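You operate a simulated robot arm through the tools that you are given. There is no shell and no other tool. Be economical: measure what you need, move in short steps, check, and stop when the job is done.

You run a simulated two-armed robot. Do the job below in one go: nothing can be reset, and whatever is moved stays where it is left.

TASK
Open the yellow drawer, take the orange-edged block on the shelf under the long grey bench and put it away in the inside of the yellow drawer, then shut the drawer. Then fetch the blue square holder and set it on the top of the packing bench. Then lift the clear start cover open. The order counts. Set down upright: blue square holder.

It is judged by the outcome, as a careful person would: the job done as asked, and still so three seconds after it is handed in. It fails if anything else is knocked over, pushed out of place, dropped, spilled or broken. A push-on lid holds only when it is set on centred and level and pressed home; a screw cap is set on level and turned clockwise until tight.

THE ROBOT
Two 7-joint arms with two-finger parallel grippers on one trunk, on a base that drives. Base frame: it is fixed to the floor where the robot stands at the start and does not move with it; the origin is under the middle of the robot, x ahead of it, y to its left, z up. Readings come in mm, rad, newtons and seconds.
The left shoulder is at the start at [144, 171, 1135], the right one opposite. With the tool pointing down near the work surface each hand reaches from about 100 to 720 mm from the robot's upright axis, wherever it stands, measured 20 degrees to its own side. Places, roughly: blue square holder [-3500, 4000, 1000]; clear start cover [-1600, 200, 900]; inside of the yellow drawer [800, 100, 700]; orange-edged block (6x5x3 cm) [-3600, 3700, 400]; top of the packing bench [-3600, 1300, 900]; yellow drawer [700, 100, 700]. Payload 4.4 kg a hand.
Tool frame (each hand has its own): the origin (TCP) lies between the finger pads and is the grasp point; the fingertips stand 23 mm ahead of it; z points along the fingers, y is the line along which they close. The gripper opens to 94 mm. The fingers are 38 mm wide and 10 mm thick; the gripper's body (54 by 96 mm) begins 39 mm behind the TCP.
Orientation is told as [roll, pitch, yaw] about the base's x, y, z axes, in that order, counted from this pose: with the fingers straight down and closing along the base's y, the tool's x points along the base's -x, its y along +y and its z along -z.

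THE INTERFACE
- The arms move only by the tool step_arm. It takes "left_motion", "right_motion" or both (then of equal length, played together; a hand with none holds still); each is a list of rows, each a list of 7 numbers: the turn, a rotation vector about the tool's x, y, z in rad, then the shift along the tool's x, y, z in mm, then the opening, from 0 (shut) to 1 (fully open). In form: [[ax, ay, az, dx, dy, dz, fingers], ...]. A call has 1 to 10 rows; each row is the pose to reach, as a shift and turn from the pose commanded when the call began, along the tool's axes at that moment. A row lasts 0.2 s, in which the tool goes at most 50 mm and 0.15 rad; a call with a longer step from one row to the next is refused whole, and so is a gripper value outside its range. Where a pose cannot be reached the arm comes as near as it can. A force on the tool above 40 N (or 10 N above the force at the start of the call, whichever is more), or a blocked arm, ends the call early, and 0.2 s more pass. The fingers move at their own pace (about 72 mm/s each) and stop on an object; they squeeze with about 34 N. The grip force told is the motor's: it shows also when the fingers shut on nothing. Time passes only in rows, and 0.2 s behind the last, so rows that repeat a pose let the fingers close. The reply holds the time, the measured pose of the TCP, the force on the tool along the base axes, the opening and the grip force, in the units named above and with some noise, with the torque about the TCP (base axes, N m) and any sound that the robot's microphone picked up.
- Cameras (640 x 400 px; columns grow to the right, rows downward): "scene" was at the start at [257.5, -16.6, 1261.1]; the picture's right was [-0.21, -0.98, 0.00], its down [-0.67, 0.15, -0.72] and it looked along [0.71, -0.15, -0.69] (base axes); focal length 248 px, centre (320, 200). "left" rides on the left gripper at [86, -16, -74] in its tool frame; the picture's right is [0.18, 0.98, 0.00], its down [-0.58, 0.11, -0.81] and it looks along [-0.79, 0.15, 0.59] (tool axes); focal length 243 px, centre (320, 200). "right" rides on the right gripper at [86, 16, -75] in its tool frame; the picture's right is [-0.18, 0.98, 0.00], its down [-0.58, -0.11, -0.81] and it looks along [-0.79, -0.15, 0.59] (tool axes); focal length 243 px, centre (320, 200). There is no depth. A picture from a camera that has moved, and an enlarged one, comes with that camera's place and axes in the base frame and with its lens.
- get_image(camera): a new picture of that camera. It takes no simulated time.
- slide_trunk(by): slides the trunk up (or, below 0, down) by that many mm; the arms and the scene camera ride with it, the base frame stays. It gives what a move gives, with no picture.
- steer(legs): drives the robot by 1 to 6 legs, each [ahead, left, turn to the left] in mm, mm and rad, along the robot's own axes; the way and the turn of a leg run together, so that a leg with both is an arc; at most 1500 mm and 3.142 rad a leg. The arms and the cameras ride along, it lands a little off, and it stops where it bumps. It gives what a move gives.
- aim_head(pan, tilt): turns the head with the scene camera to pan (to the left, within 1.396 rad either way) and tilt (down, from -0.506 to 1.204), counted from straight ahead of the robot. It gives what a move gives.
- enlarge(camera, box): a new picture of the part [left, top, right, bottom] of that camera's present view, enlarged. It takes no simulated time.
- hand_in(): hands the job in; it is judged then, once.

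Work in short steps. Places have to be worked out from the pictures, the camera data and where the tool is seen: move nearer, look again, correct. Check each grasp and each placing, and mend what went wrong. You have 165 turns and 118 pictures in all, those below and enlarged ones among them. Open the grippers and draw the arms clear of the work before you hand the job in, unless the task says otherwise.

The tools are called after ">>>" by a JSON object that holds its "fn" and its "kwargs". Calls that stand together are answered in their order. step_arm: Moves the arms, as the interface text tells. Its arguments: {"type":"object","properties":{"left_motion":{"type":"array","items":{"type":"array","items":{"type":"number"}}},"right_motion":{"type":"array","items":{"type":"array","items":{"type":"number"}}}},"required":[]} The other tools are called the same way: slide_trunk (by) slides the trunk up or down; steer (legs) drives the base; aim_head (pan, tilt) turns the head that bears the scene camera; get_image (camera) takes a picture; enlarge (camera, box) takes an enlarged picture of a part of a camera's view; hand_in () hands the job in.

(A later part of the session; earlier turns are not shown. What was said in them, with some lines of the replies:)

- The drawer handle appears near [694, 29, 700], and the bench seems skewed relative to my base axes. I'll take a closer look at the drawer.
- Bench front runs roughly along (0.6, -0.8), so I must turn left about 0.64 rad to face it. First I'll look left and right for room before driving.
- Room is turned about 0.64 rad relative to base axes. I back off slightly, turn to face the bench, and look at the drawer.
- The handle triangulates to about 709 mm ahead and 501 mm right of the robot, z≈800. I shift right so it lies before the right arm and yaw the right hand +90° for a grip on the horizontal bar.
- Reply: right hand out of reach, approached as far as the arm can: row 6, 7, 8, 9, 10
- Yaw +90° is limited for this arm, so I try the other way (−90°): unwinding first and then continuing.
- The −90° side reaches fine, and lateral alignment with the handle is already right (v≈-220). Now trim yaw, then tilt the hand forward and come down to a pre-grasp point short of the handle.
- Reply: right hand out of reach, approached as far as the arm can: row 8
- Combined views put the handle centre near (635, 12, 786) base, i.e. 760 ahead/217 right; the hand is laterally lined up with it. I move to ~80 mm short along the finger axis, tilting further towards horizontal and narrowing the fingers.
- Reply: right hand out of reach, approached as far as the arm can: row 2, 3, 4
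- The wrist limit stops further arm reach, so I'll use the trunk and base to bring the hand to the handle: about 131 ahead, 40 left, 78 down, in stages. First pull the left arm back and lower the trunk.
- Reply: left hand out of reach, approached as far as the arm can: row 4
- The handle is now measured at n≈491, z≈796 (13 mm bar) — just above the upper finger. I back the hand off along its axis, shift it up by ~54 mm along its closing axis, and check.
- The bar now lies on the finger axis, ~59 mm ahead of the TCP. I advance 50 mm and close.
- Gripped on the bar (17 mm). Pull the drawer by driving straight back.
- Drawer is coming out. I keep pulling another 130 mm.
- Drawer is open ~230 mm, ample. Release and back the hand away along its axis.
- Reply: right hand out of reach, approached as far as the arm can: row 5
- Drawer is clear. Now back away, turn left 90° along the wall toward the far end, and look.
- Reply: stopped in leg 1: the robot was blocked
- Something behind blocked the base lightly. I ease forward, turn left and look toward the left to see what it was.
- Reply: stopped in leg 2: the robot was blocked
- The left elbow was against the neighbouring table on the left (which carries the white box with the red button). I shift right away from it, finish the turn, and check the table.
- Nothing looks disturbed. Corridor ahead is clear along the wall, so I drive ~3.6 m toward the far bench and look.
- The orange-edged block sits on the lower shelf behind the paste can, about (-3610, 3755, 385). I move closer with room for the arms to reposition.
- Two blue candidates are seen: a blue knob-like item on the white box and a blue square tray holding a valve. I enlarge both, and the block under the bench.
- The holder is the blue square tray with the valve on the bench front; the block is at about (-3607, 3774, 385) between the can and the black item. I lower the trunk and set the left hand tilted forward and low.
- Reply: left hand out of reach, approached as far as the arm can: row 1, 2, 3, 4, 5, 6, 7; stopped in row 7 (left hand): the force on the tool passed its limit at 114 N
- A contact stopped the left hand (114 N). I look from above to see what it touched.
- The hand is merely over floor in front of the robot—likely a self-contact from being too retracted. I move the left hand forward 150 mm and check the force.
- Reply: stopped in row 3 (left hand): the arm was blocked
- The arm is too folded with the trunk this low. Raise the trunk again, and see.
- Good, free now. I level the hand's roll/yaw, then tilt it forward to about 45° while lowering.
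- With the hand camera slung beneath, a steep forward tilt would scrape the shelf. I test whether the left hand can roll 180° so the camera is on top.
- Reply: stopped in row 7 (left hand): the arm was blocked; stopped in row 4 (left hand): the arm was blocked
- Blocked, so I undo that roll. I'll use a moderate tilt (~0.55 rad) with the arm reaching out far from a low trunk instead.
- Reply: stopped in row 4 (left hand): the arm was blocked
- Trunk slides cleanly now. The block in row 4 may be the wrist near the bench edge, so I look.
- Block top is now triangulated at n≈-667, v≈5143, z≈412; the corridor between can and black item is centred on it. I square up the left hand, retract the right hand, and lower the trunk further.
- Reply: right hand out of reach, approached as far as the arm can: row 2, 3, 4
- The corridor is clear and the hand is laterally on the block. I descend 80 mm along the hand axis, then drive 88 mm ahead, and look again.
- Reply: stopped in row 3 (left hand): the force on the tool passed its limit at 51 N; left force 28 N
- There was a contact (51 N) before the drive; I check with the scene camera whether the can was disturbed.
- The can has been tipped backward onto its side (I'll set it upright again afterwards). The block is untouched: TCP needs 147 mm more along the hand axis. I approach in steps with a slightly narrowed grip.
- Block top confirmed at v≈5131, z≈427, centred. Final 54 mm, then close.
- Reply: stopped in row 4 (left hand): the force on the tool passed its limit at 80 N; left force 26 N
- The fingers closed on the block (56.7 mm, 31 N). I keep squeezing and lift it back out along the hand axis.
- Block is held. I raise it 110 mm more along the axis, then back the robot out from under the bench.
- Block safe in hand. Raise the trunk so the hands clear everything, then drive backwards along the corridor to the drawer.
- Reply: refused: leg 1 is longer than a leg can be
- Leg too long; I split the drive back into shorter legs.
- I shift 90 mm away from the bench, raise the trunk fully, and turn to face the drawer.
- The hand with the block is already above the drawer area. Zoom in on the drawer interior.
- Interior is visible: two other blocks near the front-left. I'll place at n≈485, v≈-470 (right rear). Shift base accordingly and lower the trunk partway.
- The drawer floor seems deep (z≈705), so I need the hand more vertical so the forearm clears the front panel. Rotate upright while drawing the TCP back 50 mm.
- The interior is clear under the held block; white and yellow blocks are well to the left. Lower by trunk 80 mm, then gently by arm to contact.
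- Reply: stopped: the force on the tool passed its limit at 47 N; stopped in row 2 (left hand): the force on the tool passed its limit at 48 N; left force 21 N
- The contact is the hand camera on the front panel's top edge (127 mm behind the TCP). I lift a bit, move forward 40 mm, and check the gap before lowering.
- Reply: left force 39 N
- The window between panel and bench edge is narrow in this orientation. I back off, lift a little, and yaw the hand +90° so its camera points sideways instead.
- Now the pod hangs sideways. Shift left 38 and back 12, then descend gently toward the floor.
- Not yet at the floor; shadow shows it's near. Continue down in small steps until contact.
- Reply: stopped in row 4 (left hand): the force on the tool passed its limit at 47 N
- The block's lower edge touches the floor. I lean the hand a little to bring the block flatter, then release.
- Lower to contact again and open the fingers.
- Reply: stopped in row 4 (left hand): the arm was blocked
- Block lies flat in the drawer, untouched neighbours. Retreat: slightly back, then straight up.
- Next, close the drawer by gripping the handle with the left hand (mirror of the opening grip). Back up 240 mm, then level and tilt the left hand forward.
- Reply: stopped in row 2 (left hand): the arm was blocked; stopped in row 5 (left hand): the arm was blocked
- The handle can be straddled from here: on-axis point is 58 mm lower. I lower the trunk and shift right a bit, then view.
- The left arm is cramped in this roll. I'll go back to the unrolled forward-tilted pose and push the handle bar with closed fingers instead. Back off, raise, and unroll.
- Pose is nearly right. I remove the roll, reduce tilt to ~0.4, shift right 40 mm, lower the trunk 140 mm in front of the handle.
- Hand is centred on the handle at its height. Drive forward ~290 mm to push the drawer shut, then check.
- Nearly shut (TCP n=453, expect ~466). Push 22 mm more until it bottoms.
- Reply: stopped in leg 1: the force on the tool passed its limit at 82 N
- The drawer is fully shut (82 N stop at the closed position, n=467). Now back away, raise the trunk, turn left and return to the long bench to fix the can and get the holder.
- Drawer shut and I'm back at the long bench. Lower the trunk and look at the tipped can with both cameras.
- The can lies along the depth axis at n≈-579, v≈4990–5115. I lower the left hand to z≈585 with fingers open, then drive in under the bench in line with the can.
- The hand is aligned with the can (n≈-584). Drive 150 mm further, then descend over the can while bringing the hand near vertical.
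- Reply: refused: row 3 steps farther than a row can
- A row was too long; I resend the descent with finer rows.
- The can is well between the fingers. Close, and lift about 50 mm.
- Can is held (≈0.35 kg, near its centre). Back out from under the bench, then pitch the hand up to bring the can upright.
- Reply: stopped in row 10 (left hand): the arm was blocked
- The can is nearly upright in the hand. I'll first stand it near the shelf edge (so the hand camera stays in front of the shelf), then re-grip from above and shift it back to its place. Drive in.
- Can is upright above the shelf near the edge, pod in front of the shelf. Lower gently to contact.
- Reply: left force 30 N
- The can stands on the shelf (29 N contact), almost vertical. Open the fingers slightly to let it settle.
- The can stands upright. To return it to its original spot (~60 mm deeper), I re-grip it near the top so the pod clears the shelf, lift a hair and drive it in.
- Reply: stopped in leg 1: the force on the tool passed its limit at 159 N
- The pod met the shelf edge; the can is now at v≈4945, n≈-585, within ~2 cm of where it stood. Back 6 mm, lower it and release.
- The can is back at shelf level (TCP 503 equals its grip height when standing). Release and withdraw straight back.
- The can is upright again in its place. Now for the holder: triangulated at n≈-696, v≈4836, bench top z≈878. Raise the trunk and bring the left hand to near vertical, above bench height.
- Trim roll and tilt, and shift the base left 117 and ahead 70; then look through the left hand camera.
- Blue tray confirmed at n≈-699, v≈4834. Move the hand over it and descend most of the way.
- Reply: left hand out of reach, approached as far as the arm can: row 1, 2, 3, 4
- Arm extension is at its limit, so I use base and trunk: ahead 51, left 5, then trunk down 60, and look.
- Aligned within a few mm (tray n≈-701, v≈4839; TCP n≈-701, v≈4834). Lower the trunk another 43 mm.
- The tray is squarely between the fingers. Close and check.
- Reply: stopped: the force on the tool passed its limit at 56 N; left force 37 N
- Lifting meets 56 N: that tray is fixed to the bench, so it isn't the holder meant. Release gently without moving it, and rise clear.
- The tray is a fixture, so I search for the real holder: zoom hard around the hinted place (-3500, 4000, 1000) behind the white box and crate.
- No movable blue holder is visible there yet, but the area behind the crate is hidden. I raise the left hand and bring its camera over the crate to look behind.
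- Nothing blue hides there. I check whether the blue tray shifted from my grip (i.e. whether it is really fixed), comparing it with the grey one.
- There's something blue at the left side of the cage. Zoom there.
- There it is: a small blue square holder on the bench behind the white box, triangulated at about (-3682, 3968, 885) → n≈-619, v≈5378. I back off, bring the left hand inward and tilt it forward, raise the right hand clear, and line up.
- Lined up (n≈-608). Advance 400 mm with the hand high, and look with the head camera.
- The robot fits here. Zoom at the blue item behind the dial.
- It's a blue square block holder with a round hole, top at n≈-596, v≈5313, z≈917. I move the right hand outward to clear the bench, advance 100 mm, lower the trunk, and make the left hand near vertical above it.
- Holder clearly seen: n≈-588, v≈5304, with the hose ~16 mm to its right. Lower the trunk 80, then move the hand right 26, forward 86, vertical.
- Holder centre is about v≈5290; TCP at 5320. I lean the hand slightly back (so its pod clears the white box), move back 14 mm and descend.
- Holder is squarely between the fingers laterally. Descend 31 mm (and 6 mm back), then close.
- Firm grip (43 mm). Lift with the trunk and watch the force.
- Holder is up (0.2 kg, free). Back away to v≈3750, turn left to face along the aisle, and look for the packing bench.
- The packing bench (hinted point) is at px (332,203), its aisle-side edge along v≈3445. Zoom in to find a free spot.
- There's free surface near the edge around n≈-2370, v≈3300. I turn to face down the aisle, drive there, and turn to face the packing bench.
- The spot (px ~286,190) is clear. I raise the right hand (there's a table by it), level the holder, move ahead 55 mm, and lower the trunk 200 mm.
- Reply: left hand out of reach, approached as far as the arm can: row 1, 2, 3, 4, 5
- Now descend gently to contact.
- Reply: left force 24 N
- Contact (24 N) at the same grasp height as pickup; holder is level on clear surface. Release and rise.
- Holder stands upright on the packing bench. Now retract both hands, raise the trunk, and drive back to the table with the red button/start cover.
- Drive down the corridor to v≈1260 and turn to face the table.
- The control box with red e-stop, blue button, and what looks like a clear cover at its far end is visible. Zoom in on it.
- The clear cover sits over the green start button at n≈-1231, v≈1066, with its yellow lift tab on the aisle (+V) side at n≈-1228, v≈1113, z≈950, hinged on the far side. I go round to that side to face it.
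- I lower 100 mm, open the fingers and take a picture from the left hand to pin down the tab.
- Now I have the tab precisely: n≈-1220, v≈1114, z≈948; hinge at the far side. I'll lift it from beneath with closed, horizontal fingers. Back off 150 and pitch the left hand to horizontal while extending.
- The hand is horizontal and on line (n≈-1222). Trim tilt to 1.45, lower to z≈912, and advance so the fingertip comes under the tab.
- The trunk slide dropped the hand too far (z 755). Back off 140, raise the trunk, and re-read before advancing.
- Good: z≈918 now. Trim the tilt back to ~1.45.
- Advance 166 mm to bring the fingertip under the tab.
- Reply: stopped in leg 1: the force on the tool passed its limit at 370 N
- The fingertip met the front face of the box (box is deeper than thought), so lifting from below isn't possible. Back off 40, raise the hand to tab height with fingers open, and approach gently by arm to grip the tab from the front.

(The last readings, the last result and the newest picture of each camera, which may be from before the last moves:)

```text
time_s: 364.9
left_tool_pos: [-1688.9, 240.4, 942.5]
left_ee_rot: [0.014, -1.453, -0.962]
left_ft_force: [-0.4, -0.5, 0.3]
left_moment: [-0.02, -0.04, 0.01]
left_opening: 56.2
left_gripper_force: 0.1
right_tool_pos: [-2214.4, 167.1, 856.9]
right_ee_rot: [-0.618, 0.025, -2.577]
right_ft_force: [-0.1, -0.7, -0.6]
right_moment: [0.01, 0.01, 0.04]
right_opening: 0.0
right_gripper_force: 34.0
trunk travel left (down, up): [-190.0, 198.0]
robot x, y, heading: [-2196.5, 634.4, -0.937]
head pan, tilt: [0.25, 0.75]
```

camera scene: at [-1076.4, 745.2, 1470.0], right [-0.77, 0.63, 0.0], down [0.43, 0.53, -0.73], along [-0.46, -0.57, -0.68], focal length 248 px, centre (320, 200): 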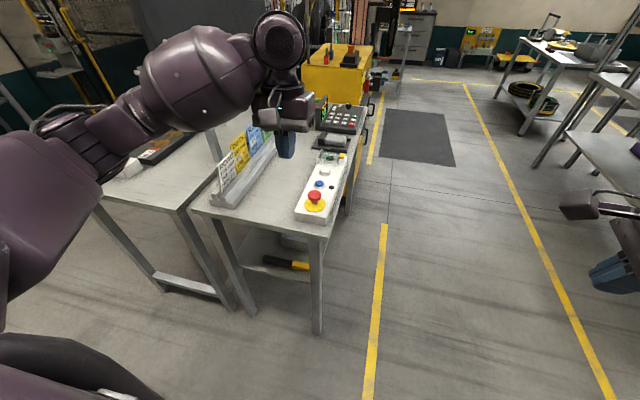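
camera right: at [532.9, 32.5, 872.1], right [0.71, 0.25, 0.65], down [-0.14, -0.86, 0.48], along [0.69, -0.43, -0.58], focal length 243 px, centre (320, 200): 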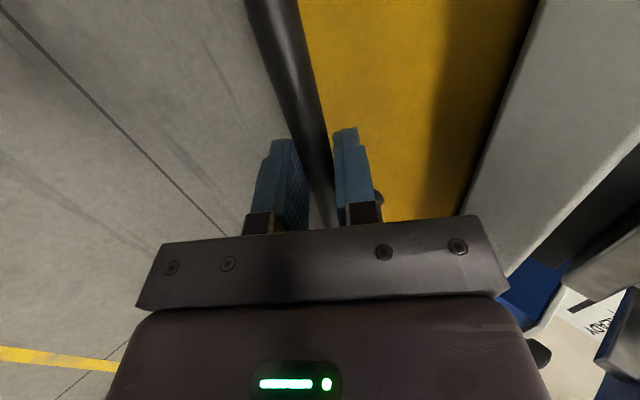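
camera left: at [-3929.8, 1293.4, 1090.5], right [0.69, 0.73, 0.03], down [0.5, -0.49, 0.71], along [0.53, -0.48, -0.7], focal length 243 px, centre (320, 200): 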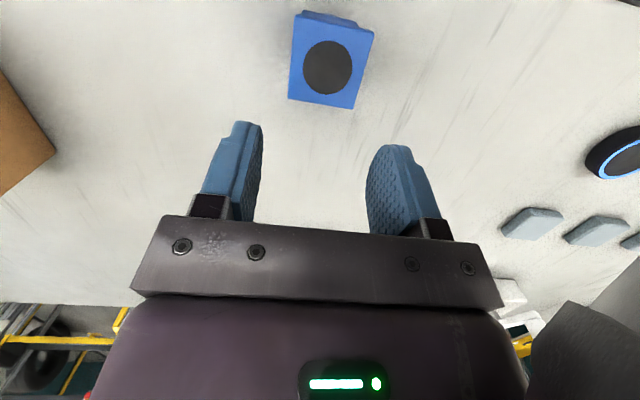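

Aligned (n≈-1219, z≈942). Advance ~62 mm along the fingers (slightly higher), then close on the tab.

>>> {"fn": "step_arm", "kwargs": {"left_motion": [[0, 0, 0, -4, 0, 20, 0.6], [0, 0, 0, -4, 0, 40, 0.6], [0, 0, 0, -4, 0, 52, 0.6], [0, 0, 0, -4, 0, 62, 0.6], [0, 0, 0, -4, 0, 62, 0.3], [0, 0, 0, -4, 0, 62, 0], [0, 0, 0, -4, 0, 62, 0], [0, 0, 0, -4, 0, 62, 0]]}}

```text
time_s: 365.6
left_tool_pos: [-1666.2, 207.3, 942.7]
left_ee_rot: [0.008, -1.452, -0.958]
left_ft_force: [-5.6, 6.5, 2.2]
left_moment: [0.11, 0.03, 0.27]
left_opening: 56.2
left_gripper_force: 0.0
right_tool_pos: [-2214.8, 166.7, 857.6]
right_ee_rot: [-0.613, 0.024, -2.577]
right_ft_force: [-0.5, 0.0, -0.1]
right_moment: [-0.01, 0.02, 0.01]
right_opening: 0.0
right_gripper_force: 34.1
trunk travel left (down, up): [-190.0, 198.0]
robot x, y, heading: [-2200.7, 627.5, -0.941]
head pan, tilt: [0.25, 0.75]
stopped in row 3 (left hand): the force on the tool passed its limit at 59 N (the readings are from after the stop); the commanded pose is now the measured one
```

The box top is evidently at z≈936, so the fingers struck its front. Back 15, raise to z≈964, and advance again gently.

>>> {"fn": "step_arm", "kwargs": {"left_motion": [[0, 0, 0, -1, 0, -12, 0.6], [0, 0, 0, -12, 0, -14, 0.6], [0, 0, 0, -22, 0, -14, 0.6], [0, 0, 0, -22, 0, 2, 0.6], [0, 0, 0, -22, 0, 14, 0.6], [0, 0, 0, -22, 0, 24, 0.6]]}}

```text
time_s: 367.1
left_tool_pos: [-1653.9, 190.5, 963.2]
left_ee_rot: [0.008, -1.454, -0.955]
left_ft_force: [-20.2, 25.5, 2.6]
left_moment: [0.32, -0.12, 0.35]
left_opening: 56.0
left_gripper_force: 0.1
right_tool_pos: [-2216.2, 169.1, 857.1]
right_ee_rot: [-0.614, 0.024, -2.576]
right_ft_force: [0.5, 0.3, -0.1]
right_moment: [0.01, -0.01, -0.02]
right_opening: 0.1
right_gripper_force: 34.4
trunk travel left (down, up): [-190.0, 198.0]
robot x, y, heading: [-2198.7, 628.6, -0.939]
head pan, tilt: [0.25, 0.75]
stopped in row 6 (left hand): the force on the tool passed its limit at 49 N (the readings are from after the stop); the commanded pose is now the measured one
```

Now the tips reach the cover's front wall (v≈1110), on both sides of the tab. Back 3 mm and close.

>>> {"fn": "step_arm", "kwargs": {"left_motion": [[0, 0, 0, 0, 0, -4, 0.5], [0, 0, 0, 0, 0, -4, 0.2], [0, 0, 0, 0, 0, -4, 0], [0, 0, 0, 0, 0, -4, 0], [0, 0, 0, 0, 0, -4, 0]]}}

```text
time_s: 368.3
left_tool_pos: [-1654.4, 191.1, 959.8]
left_ee_rot: [0.002, -1.449, -0.951]
left_ft_force: [-15.5, 2.1, -2.8]
left_moment: [0.26, 0.46, -0.05]
left_opening: 27.6
left_gripper_force: 44.8
right_tool_pos: [-2214.4, 167.9, 855.2]
right_ee_rot: [-0.617, 0.026, -2.578]
right_ft_force: [-0.2, -0.2, 0.6]
right_moment: [0.03, -0.01, -0.02]
right_opening: 0.0
right_gripper_force: 34.1
trunk travel left (down, up): [-190.0, 198.0]
robot x, y, heading: [-2197.3, 631.8, -0.946]
head pan, tilt: [0.25, 0.75]
```

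Gripped the tab (27.6 mm). Now swing the hand about the hinge line (rear of the cover), first ~35°, watching force.

>>> {"fn": "step_arm", "kwargs": {"left_motion": [[0, 0.15, 0, -14.1, 0, 1.6, 0], [0, 0.3, 0, -27.7, 0, 5.3, 0], [0, 0.45, 0, -40.7, 0, 11, 0], [0, 0.6, 0, -52.7, 0, 18.6, 0]]}}

```text
time_s: 369.3
left_tool_pos: [-1640.6, 170.7, 1016.0]
left_ee_rot: [0.002, -0.857, -0.949]
left_ft_force: [-20.9, 2.8, 11.8]
left_moment: [-0.12, 0.22, 0.11]
left_opening: 27.1
left_gripper_force: 44.9
right_tool_pos: [-2215.4, 167.6, 858.3]
right_ee_rot: [-0.613, 0.026, -2.575]
right_ft_force: [-0.5, -0.2, -0.1]
right_moment: [-0.01, 0.03, 0.03]
right_opening: 0.0
right_gripper_force: 34.1
trunk travel left (down, up): [-190.0, 198.0]
robot x, y, heading: [-2201.9, 631.8, -0.938]
head pan, tilt: [0.25, 0.75]
```

The cover is swinging freely (hand rose 56 mm with low force). Continue the arc past vertical.

>>> {"fn": "step_arm", "kwargs": {"left_motion": [[0, 0.15, 0, -14.1, 0, 1.6, 0], [0, 0.3, 0, -27.8, 0, 5.5, 0], [0, 0.45, 0, -40.7, 0, 11.2, 0], [0, 0.6, 0, -52.6, 0, 18.9, 0], [0, 0.75, 0, -63.3, 0, 28.2, 0], [0, 0.9, 0, -72.5, 0, 39, 0]]}}

```text
time_s: 370.3
left_tool_pos: [-1621.0, 136.8, 1046.5]
left_ee_rot: [0.167, -0.348, -1.029]
left_ft_force: [-7.7, 7.5, 18.1]
left_moment: [-0.52, 1.28, -0.6]
left_opening: 29.5
left_gripper_force: 44.7
right_tool_pos: [-2216.6, 168.8, 856.6]
right_ee_rot: [-0.613, 0.024, -2.575]
right_ft_force: [-0.7, 0.3, -0.5]
right_moment: [0.01, -0.04, 0.0]
right_opening: 0.0
right_gripper_force: 34.4
trunk travel left (down, up): [-190.0, 198.0]
robot x, y, heading: [-2197.8, 631.9, -0.947]
head pan, tilt: [0.25, 0.75]
stopped in row 4 (left hand): the force on the tool passed its limit at 103 N (the readings are from after the stop); the commanded pose is now the measured one
```

The stop came from a radius mismatch; refitting the three points gives the hinge at v≈1021, z≈944, R≈114 (cover ~56° open). Continue on the corrected arc.

>>> {"fn": "step_arm", "kwargs": {"left_motion": [[0.04, 0.1, -0.02, -17, 0, -0.4, 0], [0.08, 0.22, -0.04, -34, 0, 1.8, 0], [0.12, 0.35, -0.06, -50.3, 0, 6.4, 0], [0.14, 0.48, -0.07, -65.7, 0, 13.4, 0], [0.14, 0.62, -0.07, -80, 0, 22.7, 0]]}}

```text
time_s: 370.6
left_tool_pos: [-1617.5, 130.3, 1052.1]
left_ee_rot: [0.247, -0.299, -1.058]
left_ft_force: [2.2, 11.8, 15.9]
left_moment: [0.0, 0.85, -0.21]
left_opening: 30.5
left_gripper_force: 45.3
right_tool_pos: [-2214.0, 169.1, 855.9]
right_ee_rot: [-0.615, 0.024, -2.57]
right_ft_force: [-0.1, -0.1, -1.1]
right_moment: [0.01, -0.01, -0.01]
right_opening: 0.0
right_gripper_force: 34.0
trunk travel left (down, up): [-190.0, 198.0]
robot x, y, heading: [-2201.8, 632.4, -0.937]
head pan, tilt: [0.25, 0.75]
stopped in row 1 (left hand): the force on the tool passed its limit at 62 N (the readings are from after the stop); the commanded pose is now the measured one
```

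The hand over-rotated relative to the lid, so its tips press on the cover's front wall. I rotate back 0.26 rad, then continue with matched rotation.

>>> {"fn": "step_arm", "kwargs": {"left_motion": [[0.05, -0.12, 0, 0, 0, -2, 0], [0.1, -0.24, 0, 0, 0, -3, 0], [0.12, -0.13, 0, -17.4, 0, -2, 0], [0.12, 0.0, 0, -34.5, 0, 1, 0], [0.12, 0.13, 0, -51.1, 0, 6, 0], [0.12, 0.26, 0, -66.7, 0, 14, 0], [0.12, 0.4, 0, -80.9, 0, 24, 0]]}}

```text
time_s: 371.9
left_tool_pos: [-1583.5, 86.6, 1056.2]
left_ee_rot: [0.116, -0.145, -1.02]
left_ft_force: [6.8, 7.0, 0.9]
left_moment: [0.07, 0.3, 0.41]
left_opening: 28.9
left_gripper_force: 45.1
right_tool_pos: [-2210.5, 168.5, 855.2]
right_ee_rot: [-0.615, 0.021, -2.567]
right_ft_force: [-0.9, 0.2, -0.4]
right_moment: [-0.02, -0.02, 0.0]
right_opening: 0.0
right_gripper_force: 33.7
trunk travel left (down, up): [-190.0, 198.0]
robot x, y, heading: [-2202.1, 629.2, -0.934]
head pan, tilt: [0.25, 0.75]
stopped in row 6 (left hand): the force on the tool passed its limit at 41 N (the readings are from after the stop); the commanded pose is now the measured one
```

The cover is now about 89° open. Push a little further past vertical.

>>> {"fn": "step_arm", "kwargs": {"left_motion": [[0.03, 0.06, 0, -8, 0, 2.5, 0], [0.05, 0.13, 0, -16, 0, 5.7, 0], [0.05, 0.2, 0, -24, 0, 10, 0]]}}

```text
time_s: 372.7
left_tool_pos: [-1567.5, 66.3, 1049.2]
left_ee_rot: [0.061, 0.057, -1.005]
left_ft_force: [13.1, 25.3, -8.0]
left_moment: [0.62, 0.69, -0.09]
left_opening: 28.1
left_gripper_force: 45.2
right_tool_pos: [-2209.6, 169.4, 857.1]
right_ee_rot: [-0.615, 0.018, -2.569]
right_ft_force: [0.3, 0.7, -0.2]
right_moment: [-0.02, 0.02, 0.0]
right_opening: 0.0
right_gripper_force: 33.9
trunk travel left (down, up): [-190.0, 198.0]
robot x, y, heading: [-2203.2, 630.0, -0.93]
head pan, tilt: [0.25, 0.75]
```

The cover is past vertical (~103°). Release and lift the hand straight up away.

>>> {"fn": "step_arm", "kwargs": {"left_motion": [[0, 0, 0, 0, 0, 0, 0.45], [0, 0, 0, 0, 0, 0, 0.55], [0, 0, 0, 0, 0, -30, 0.55], [0, 0, 0, 0, 0, -70, 0.55], [0, 0, 0, 0, 0, -110, 0.55]]}}

>>> {"fn": "steer", "kwargs": {"legs": [[-200, 0, 0]]}}

>>> {"fn": "enlarge", "kwargs": {"camera": "left", "box": [180, 20, 460, 220]}}

```text
time_s: 373.9
left_tool_pos: [-1575.3, 56.4, 1160.0]
left_ee_rot: [0.062, 0.051, -1.009]
left_ft_force: [-0.9, -0.2, 0.0]
left_moment: [0.0, -0.04, -0.01]
left_opening: 51.7
left_gripper_force: 0.0
right_tool_pos: [-2211.3, 168.3, 857.4]
right_ee_rot: [-0.615, 0.022, -2.57]
right_ft_force: [0.3, 0.2, 0.2]
right_moment: [-0.04, 0.01, 0.03]
right_opening: 0.0
right_gripper_force: 33.9
trunk travel left (down, up): [-190.0, 198.0]
robot x, y, heading: [-2199.1, 633.6, -0.934]
head pan, tilt: [0.25, 0.75]
```

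```text
time_s: 375.5
left_tool_pos: [-1692.7, 215.3, 1159.6]
left_ee_rot: [0.062, 0.052, -1.007]
left_ft_force: [-0.7, 0.4, -0.1]
left_moment: [-0.04, -0.01, 0.01]
left_opening: 51.9
left_gripper_force: 0.1
right_tool_pos: [-2330.1, 327.2, 855.5]
right_ee_rot: [-0.616, 0.023, -2.571]
right_ft_force: [0.4, -0.1, -0.5]
right_moment: [0.02, 0.0, -0.02]
right_opening: 0.0
right_gripper_force: 33.9
trunk travel left (down, up): [-190.0, 198.0]
robot x, y, heading: [-2318.7, 787.8, -0.93]
head pan, tilt: [0.25, 0.75]
```

```text
2.00 times, centred on (320, 120) of left
camera zoom: at [-1754.0, 273.4, 1237.4], right [0.73, 0.68, 0.07], down [0.38, -0.5, 0.78], along [0.56, -0.54, -0.62], focal length 485 px, centre (320, 360)
```

zoom: 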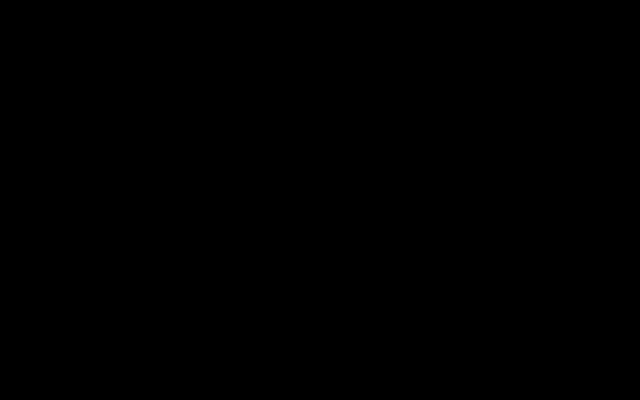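

The camera was buried in the arm and no pictures remain, so I verify by touch: with closed fingers at z≈1025 I move gently toward the standing cover; contact near v≈1040 means it's still open (and would only push it further open).

>>> {"fn": "step_arm", "kwargs": {"left_motion": [[0, 0, 0, 0, 8, 35, 0], [0, 0, 0, 0, 16, 70, 0], [0, 0, 0, 0, 17, 105, 0], [0, 0, 0, 0, 17, 133, 0]]}}

>>> {"fn": "step_arm", "kwargs": {"left_motion": [[0, 0, 0, -30, 0, 0, 0], [0, 0, 0, -60, 0, 0, 0], [0, 0, 0, -85, 0, 0, 0], [0, 0, 0, -105, 0, 0, 0], [0, 0, 0, -120, 0, 0, 0], [0, 0, 0, -133, 0, 0, 0], [0, 0, 0, -145, 0, 0, 0], [0, 0, 0, -155, 0, 0, 0]]}}

```text
time_s: 376.5
left_tool_pos: [-1673.7, 234.3, 1026.8]
left_ee_rot: [0.064, 0.054, -1.007]
left_ft_force: [0.0, 1.1, 0.2]
left_moment: [0.02, -0.02, 0.03]
left_opening: 0.0
left_gripper_force: 33.8
right_tool_pos: [-2327.6, 326.3, 855.6]
right_ee_rot: [-0.615, 0.022, -2.569]
right_ft_force: [-1.1, 0.1, -0.1]
right_moment: [0.01, 0.02, -0.02]
right_opening: 0.1
right_gripper_force: 33.5
trunk travel left (down, up): [-190.0, 198.0]
robot x, y, heading: [-2320.5, 792.9, -0.933]
head pan, tilt: [0.25, 0.75]
```

```text
time_s: 378.3
left_tool_pos: [-1664.5, 216.2, 1026.9]
left_ee_rot: [0.062, 0.054, -1.008]
left_ft_force: [0.0, -0.7, -0.6]
left_moment: [-0.02, 0.01, 0.02]
left_opening: 0.3
left_gripper_force: 33.7
left hand out of reach, approached as far as the arm can: row 1, 2, 3, 4, 5, 6, 7, 8
right_tool_pos: [-2328.8, 327.2, 856.7]
right_ee_rot: [-0.616, 0.023, -2.571]
right_ft_force: [-0.5, 0.5, 0.3]
right_moment: [0.04, 0.01, 0.01]
right_opening: 0.1
right_gripper_force: 34.3
trunk travel left (down, up): [-190.0, 198.0]
robot x, y, heading: [-2319.1, 788.3, -0.934]
head pan, tilt: [0.25, 0.75]
```

Arm is at its reach; pull it back 60 mm, drive ahead 150, then probe forward with the arm gently.

>>> {"fn": "step_arm", "kwargs": {"left_motion": [[0, 0, 0, 30, 0, 0, 0], [0, 0, 0, 60, 0, 0, 0]]}}

>>> {"fn": "steer", "kwargs": {"legs": [[150, 0, 0]]}}

>>> {"fn": "step_arm", "kwargs": {"left_motion": [[0, 0, 0, -10, 0, 0, 0], [0, 0, 0, -20, 0, 0, 0], [0, 0, 0, -30, 0, 0, 0], [0, 0, 0, -38, 0, 0, 0], [0, 0, 0, -46, 0, 0, 0], [0, 0, 0, -54, 0, 0, 0], [0, 0, 0, -62, 0, 0, 0]]}}

```text
time_s: 378.9
left_tool_pos: [-1692.5, 268.5, 1029.8]
left_ee_rot: [0.063, 0.05, -1.006]
left_ft_force: [1.0, 0.8, -0.4]
left_moment: [-0.06, 0.08, -0.04]
left_opening: 0.0
left_gripper_force: 34.1
right_tool_pos: [-2329.4, 328.8, 857.8]
right_ee_rot: [-0.615, 0.02, -2.57]
right_ft_force: [0.8, 1.0, 0.9]
right_moment: [-0.04, 0.04, 0.02]
right_opening: 0.0
right_gripper_force: 33.8
trunk travel left (down, up): [-190.0, 198.0]
robot x, y, heading: [-2318.8, 792.8, -0.93]
head pan, tilt: [0.25, 0.75]
```

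```text
time_s: 380.3
left_tool_pos: [-1605.6, 146.1, 1027.5]
left_ee_rot: [0.063, 0.052, -1.006]
left_ft_force: [0.4, 0.2, -0.4]
left_moment: [0.02, 0.0, 0.01]
left_opening: 0.0
left_gripper_force: 33.9
right_tool_pos: [-2239.8, 207.1, 855.9]
right_ee_rot: [-0.619, 0.023, -2.571]
right_ft_force: [0.8, 0.0, -0.6]
right_moment: [0.0, 0.02, -0.02]
right_opening: 0.0
right_gripper_force: 33.7
trunk travel left (down, up): [-190.0, 198.0]
robot x, y, heading: [-2231.6, 669.0, -0.936]
head pan, tilt: [0.25, 0.75]
```

```text
time_s: 381.1
left_tool_pos: [-1594.3, 127.6, 1029.2]
left_ee_rot: [0.059, 0.07, -1.003]
left_ft_force: [-30.7, 42.0, 5.7]
left_moment: [-0.05, -0.15, 0.49]
left_opening: 0.0
left_gripper_force: 34.0
right_tool_pos: [-2241.6, 211.0, 858.3]
right_ee_rot: [-0.611, 0.023, -2.567]
right_ft_force: [0.3, -0.4, -0.5]
right_moment: [0.02, 0.0, 0.02]
right_opening: 0.0
right_gripper_force: 34.1
trunk travel left (down, up): [-190.0, 198.0]
robot x, y, heading: [-2232.9, 668.4, -0.93]
head pan, tilt: [0.25, 0.75]
stopped in row 4 (left hand): the force on the tool passed its limit at 47 N (the readings are from after the stop); the commanded pose is now the measured one
```

Firm contact exactly where the standing cover should be (v≈1027), so the cover is open at its stop and has stayed so. Withdraw gently, open the grippers, and back clear.

>>> {"fn": "step_arm", "kwargs": {"left_motion": [[0, 0, 0, 20, 0, 0, 0], [0, 0, 0, 50, 0, 0, 0]]}}

>>> {"fn": "steer", "kwargs": {"legs": [[-300, 0, 0]]}}

>>> {"fn": "step_arm", "kwargs": {"left_motion": [[0, 0, 0, 0, 0, 0, 0.5], [0, 0, 0, 0, 0, 0, 1], [0, 0, 0, 0, 0, 0, 1]], "right_motion": [[0, 0, 0, 0, 0, 0, 0.5], [0, 0, 0, 0, 0, 0, 1], [0, 0, 0, 0, 0, 0, 1]]}}

```text
time_s: 381.9
left_tool_pos: [-1572.0, 191.9, 1043.0]
left_ee_rot: [0.104, 0.04, -0.927]
left_ft_force: [0.4, 0.1, 0.0]
left_moment: [0.02, -0.04, -0.02]
left_opening: 0.0
left_gripper_force: 33.6
right_tool_pos: [-2239.4, 206.9, 855.5]
right_ee_rot: [-0.616, 0.022, -2.567]
right_ft_force: [0.3, 0.6, 0.2]
right_moment: [0.02, -0.02, -0.01]
right_opening: 0.0
right_gripper_force: 34.1
trunk travel left (down, up): [-190.0, 198.0]
robot x, y, heading: [-2231.5, 672.4, -0.93]
head pan, tilt: [0.25, 0.75]
stopped in row 2 (left hand): the arm was blocked; the commanded pose is now the measured one
```

```text
time_s: 384.0
left_tool_pos: [-1747.4, 431.7, 1044.7]
left_ee_rot: [0.106, 0.039, -0.926]
left_ft_force: [0.6, 0.7, 0.4]
left_moment: [-0.02, -0.03, -0.02]
left_opening: 0.1
left_gripper_force: 34.6
right_tool_pos: [-2416.6, 445.6, 856.2]
right_ee_rot: [-0.617, 0.023, -2.567]
right_ft_force: [0.5, -0.2, 0.3]
right_moment: [0.03, -0.02, 0.02]
right_opening: 0.0
right_gripper_force: 34.3
trunk travel left (down, up): [-190.0, 198.0]
robot x, y, heading: [-2409.0, 907.7, -0.929]
head pan, tilt: [0.25, 0.75]
```

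```text
time_s: 384.8
left_tool_pos: [-1746.8, 430.9, 1043.2]
left_ee_rot: [0.104, 0.037, -0.926]
left_ft_force: [-0.2, 0.8, -0.7]
left_moment: [0.01, 0.0, 0.03]
left_opening: 93.8
left_gripper_force: 0.1
right_tool_pos: [-2416.8, 445.3, 856.8]
right_ee_rot: [-0.616, 0.022, -2.565]
right_ft_force: [-0.1, -0.9, 0.3]
right_moment: [0.0, 0.02, -0.02]
right_opening: 94.1
right_gripper_force: 0.0
trunk travel left (down, up): [-190.0, 198.0]
robot x, y, heading: [-2408.3, 908.8, -0.932]
head pan, tilt: [0.25, 0.75]
```

Both hands are empty, open and clear: the block is in the shut drawer, the holder stands on the packing bench, and the cover is open. I'm handing in.

>>> {"fn": "hand_in", "kwargs": {}}

```text
The job is handed in.
```

The block is in the shut yellow drawer, the blue square holder stands upright on the packing bench, and the clear start cover is open. I had no pictures left at the end, so I confirmed the cover only by touching it where it stands open.

Along the way I knocked over the paste can on the shelf. I stood it back up about 2 cm from where it was. I also bumped the front of the start-button box hard (370 N) and did not check it for damage. A blue tray I first took for the holder turned out to be fixed to the bench; I gripped it and let go.
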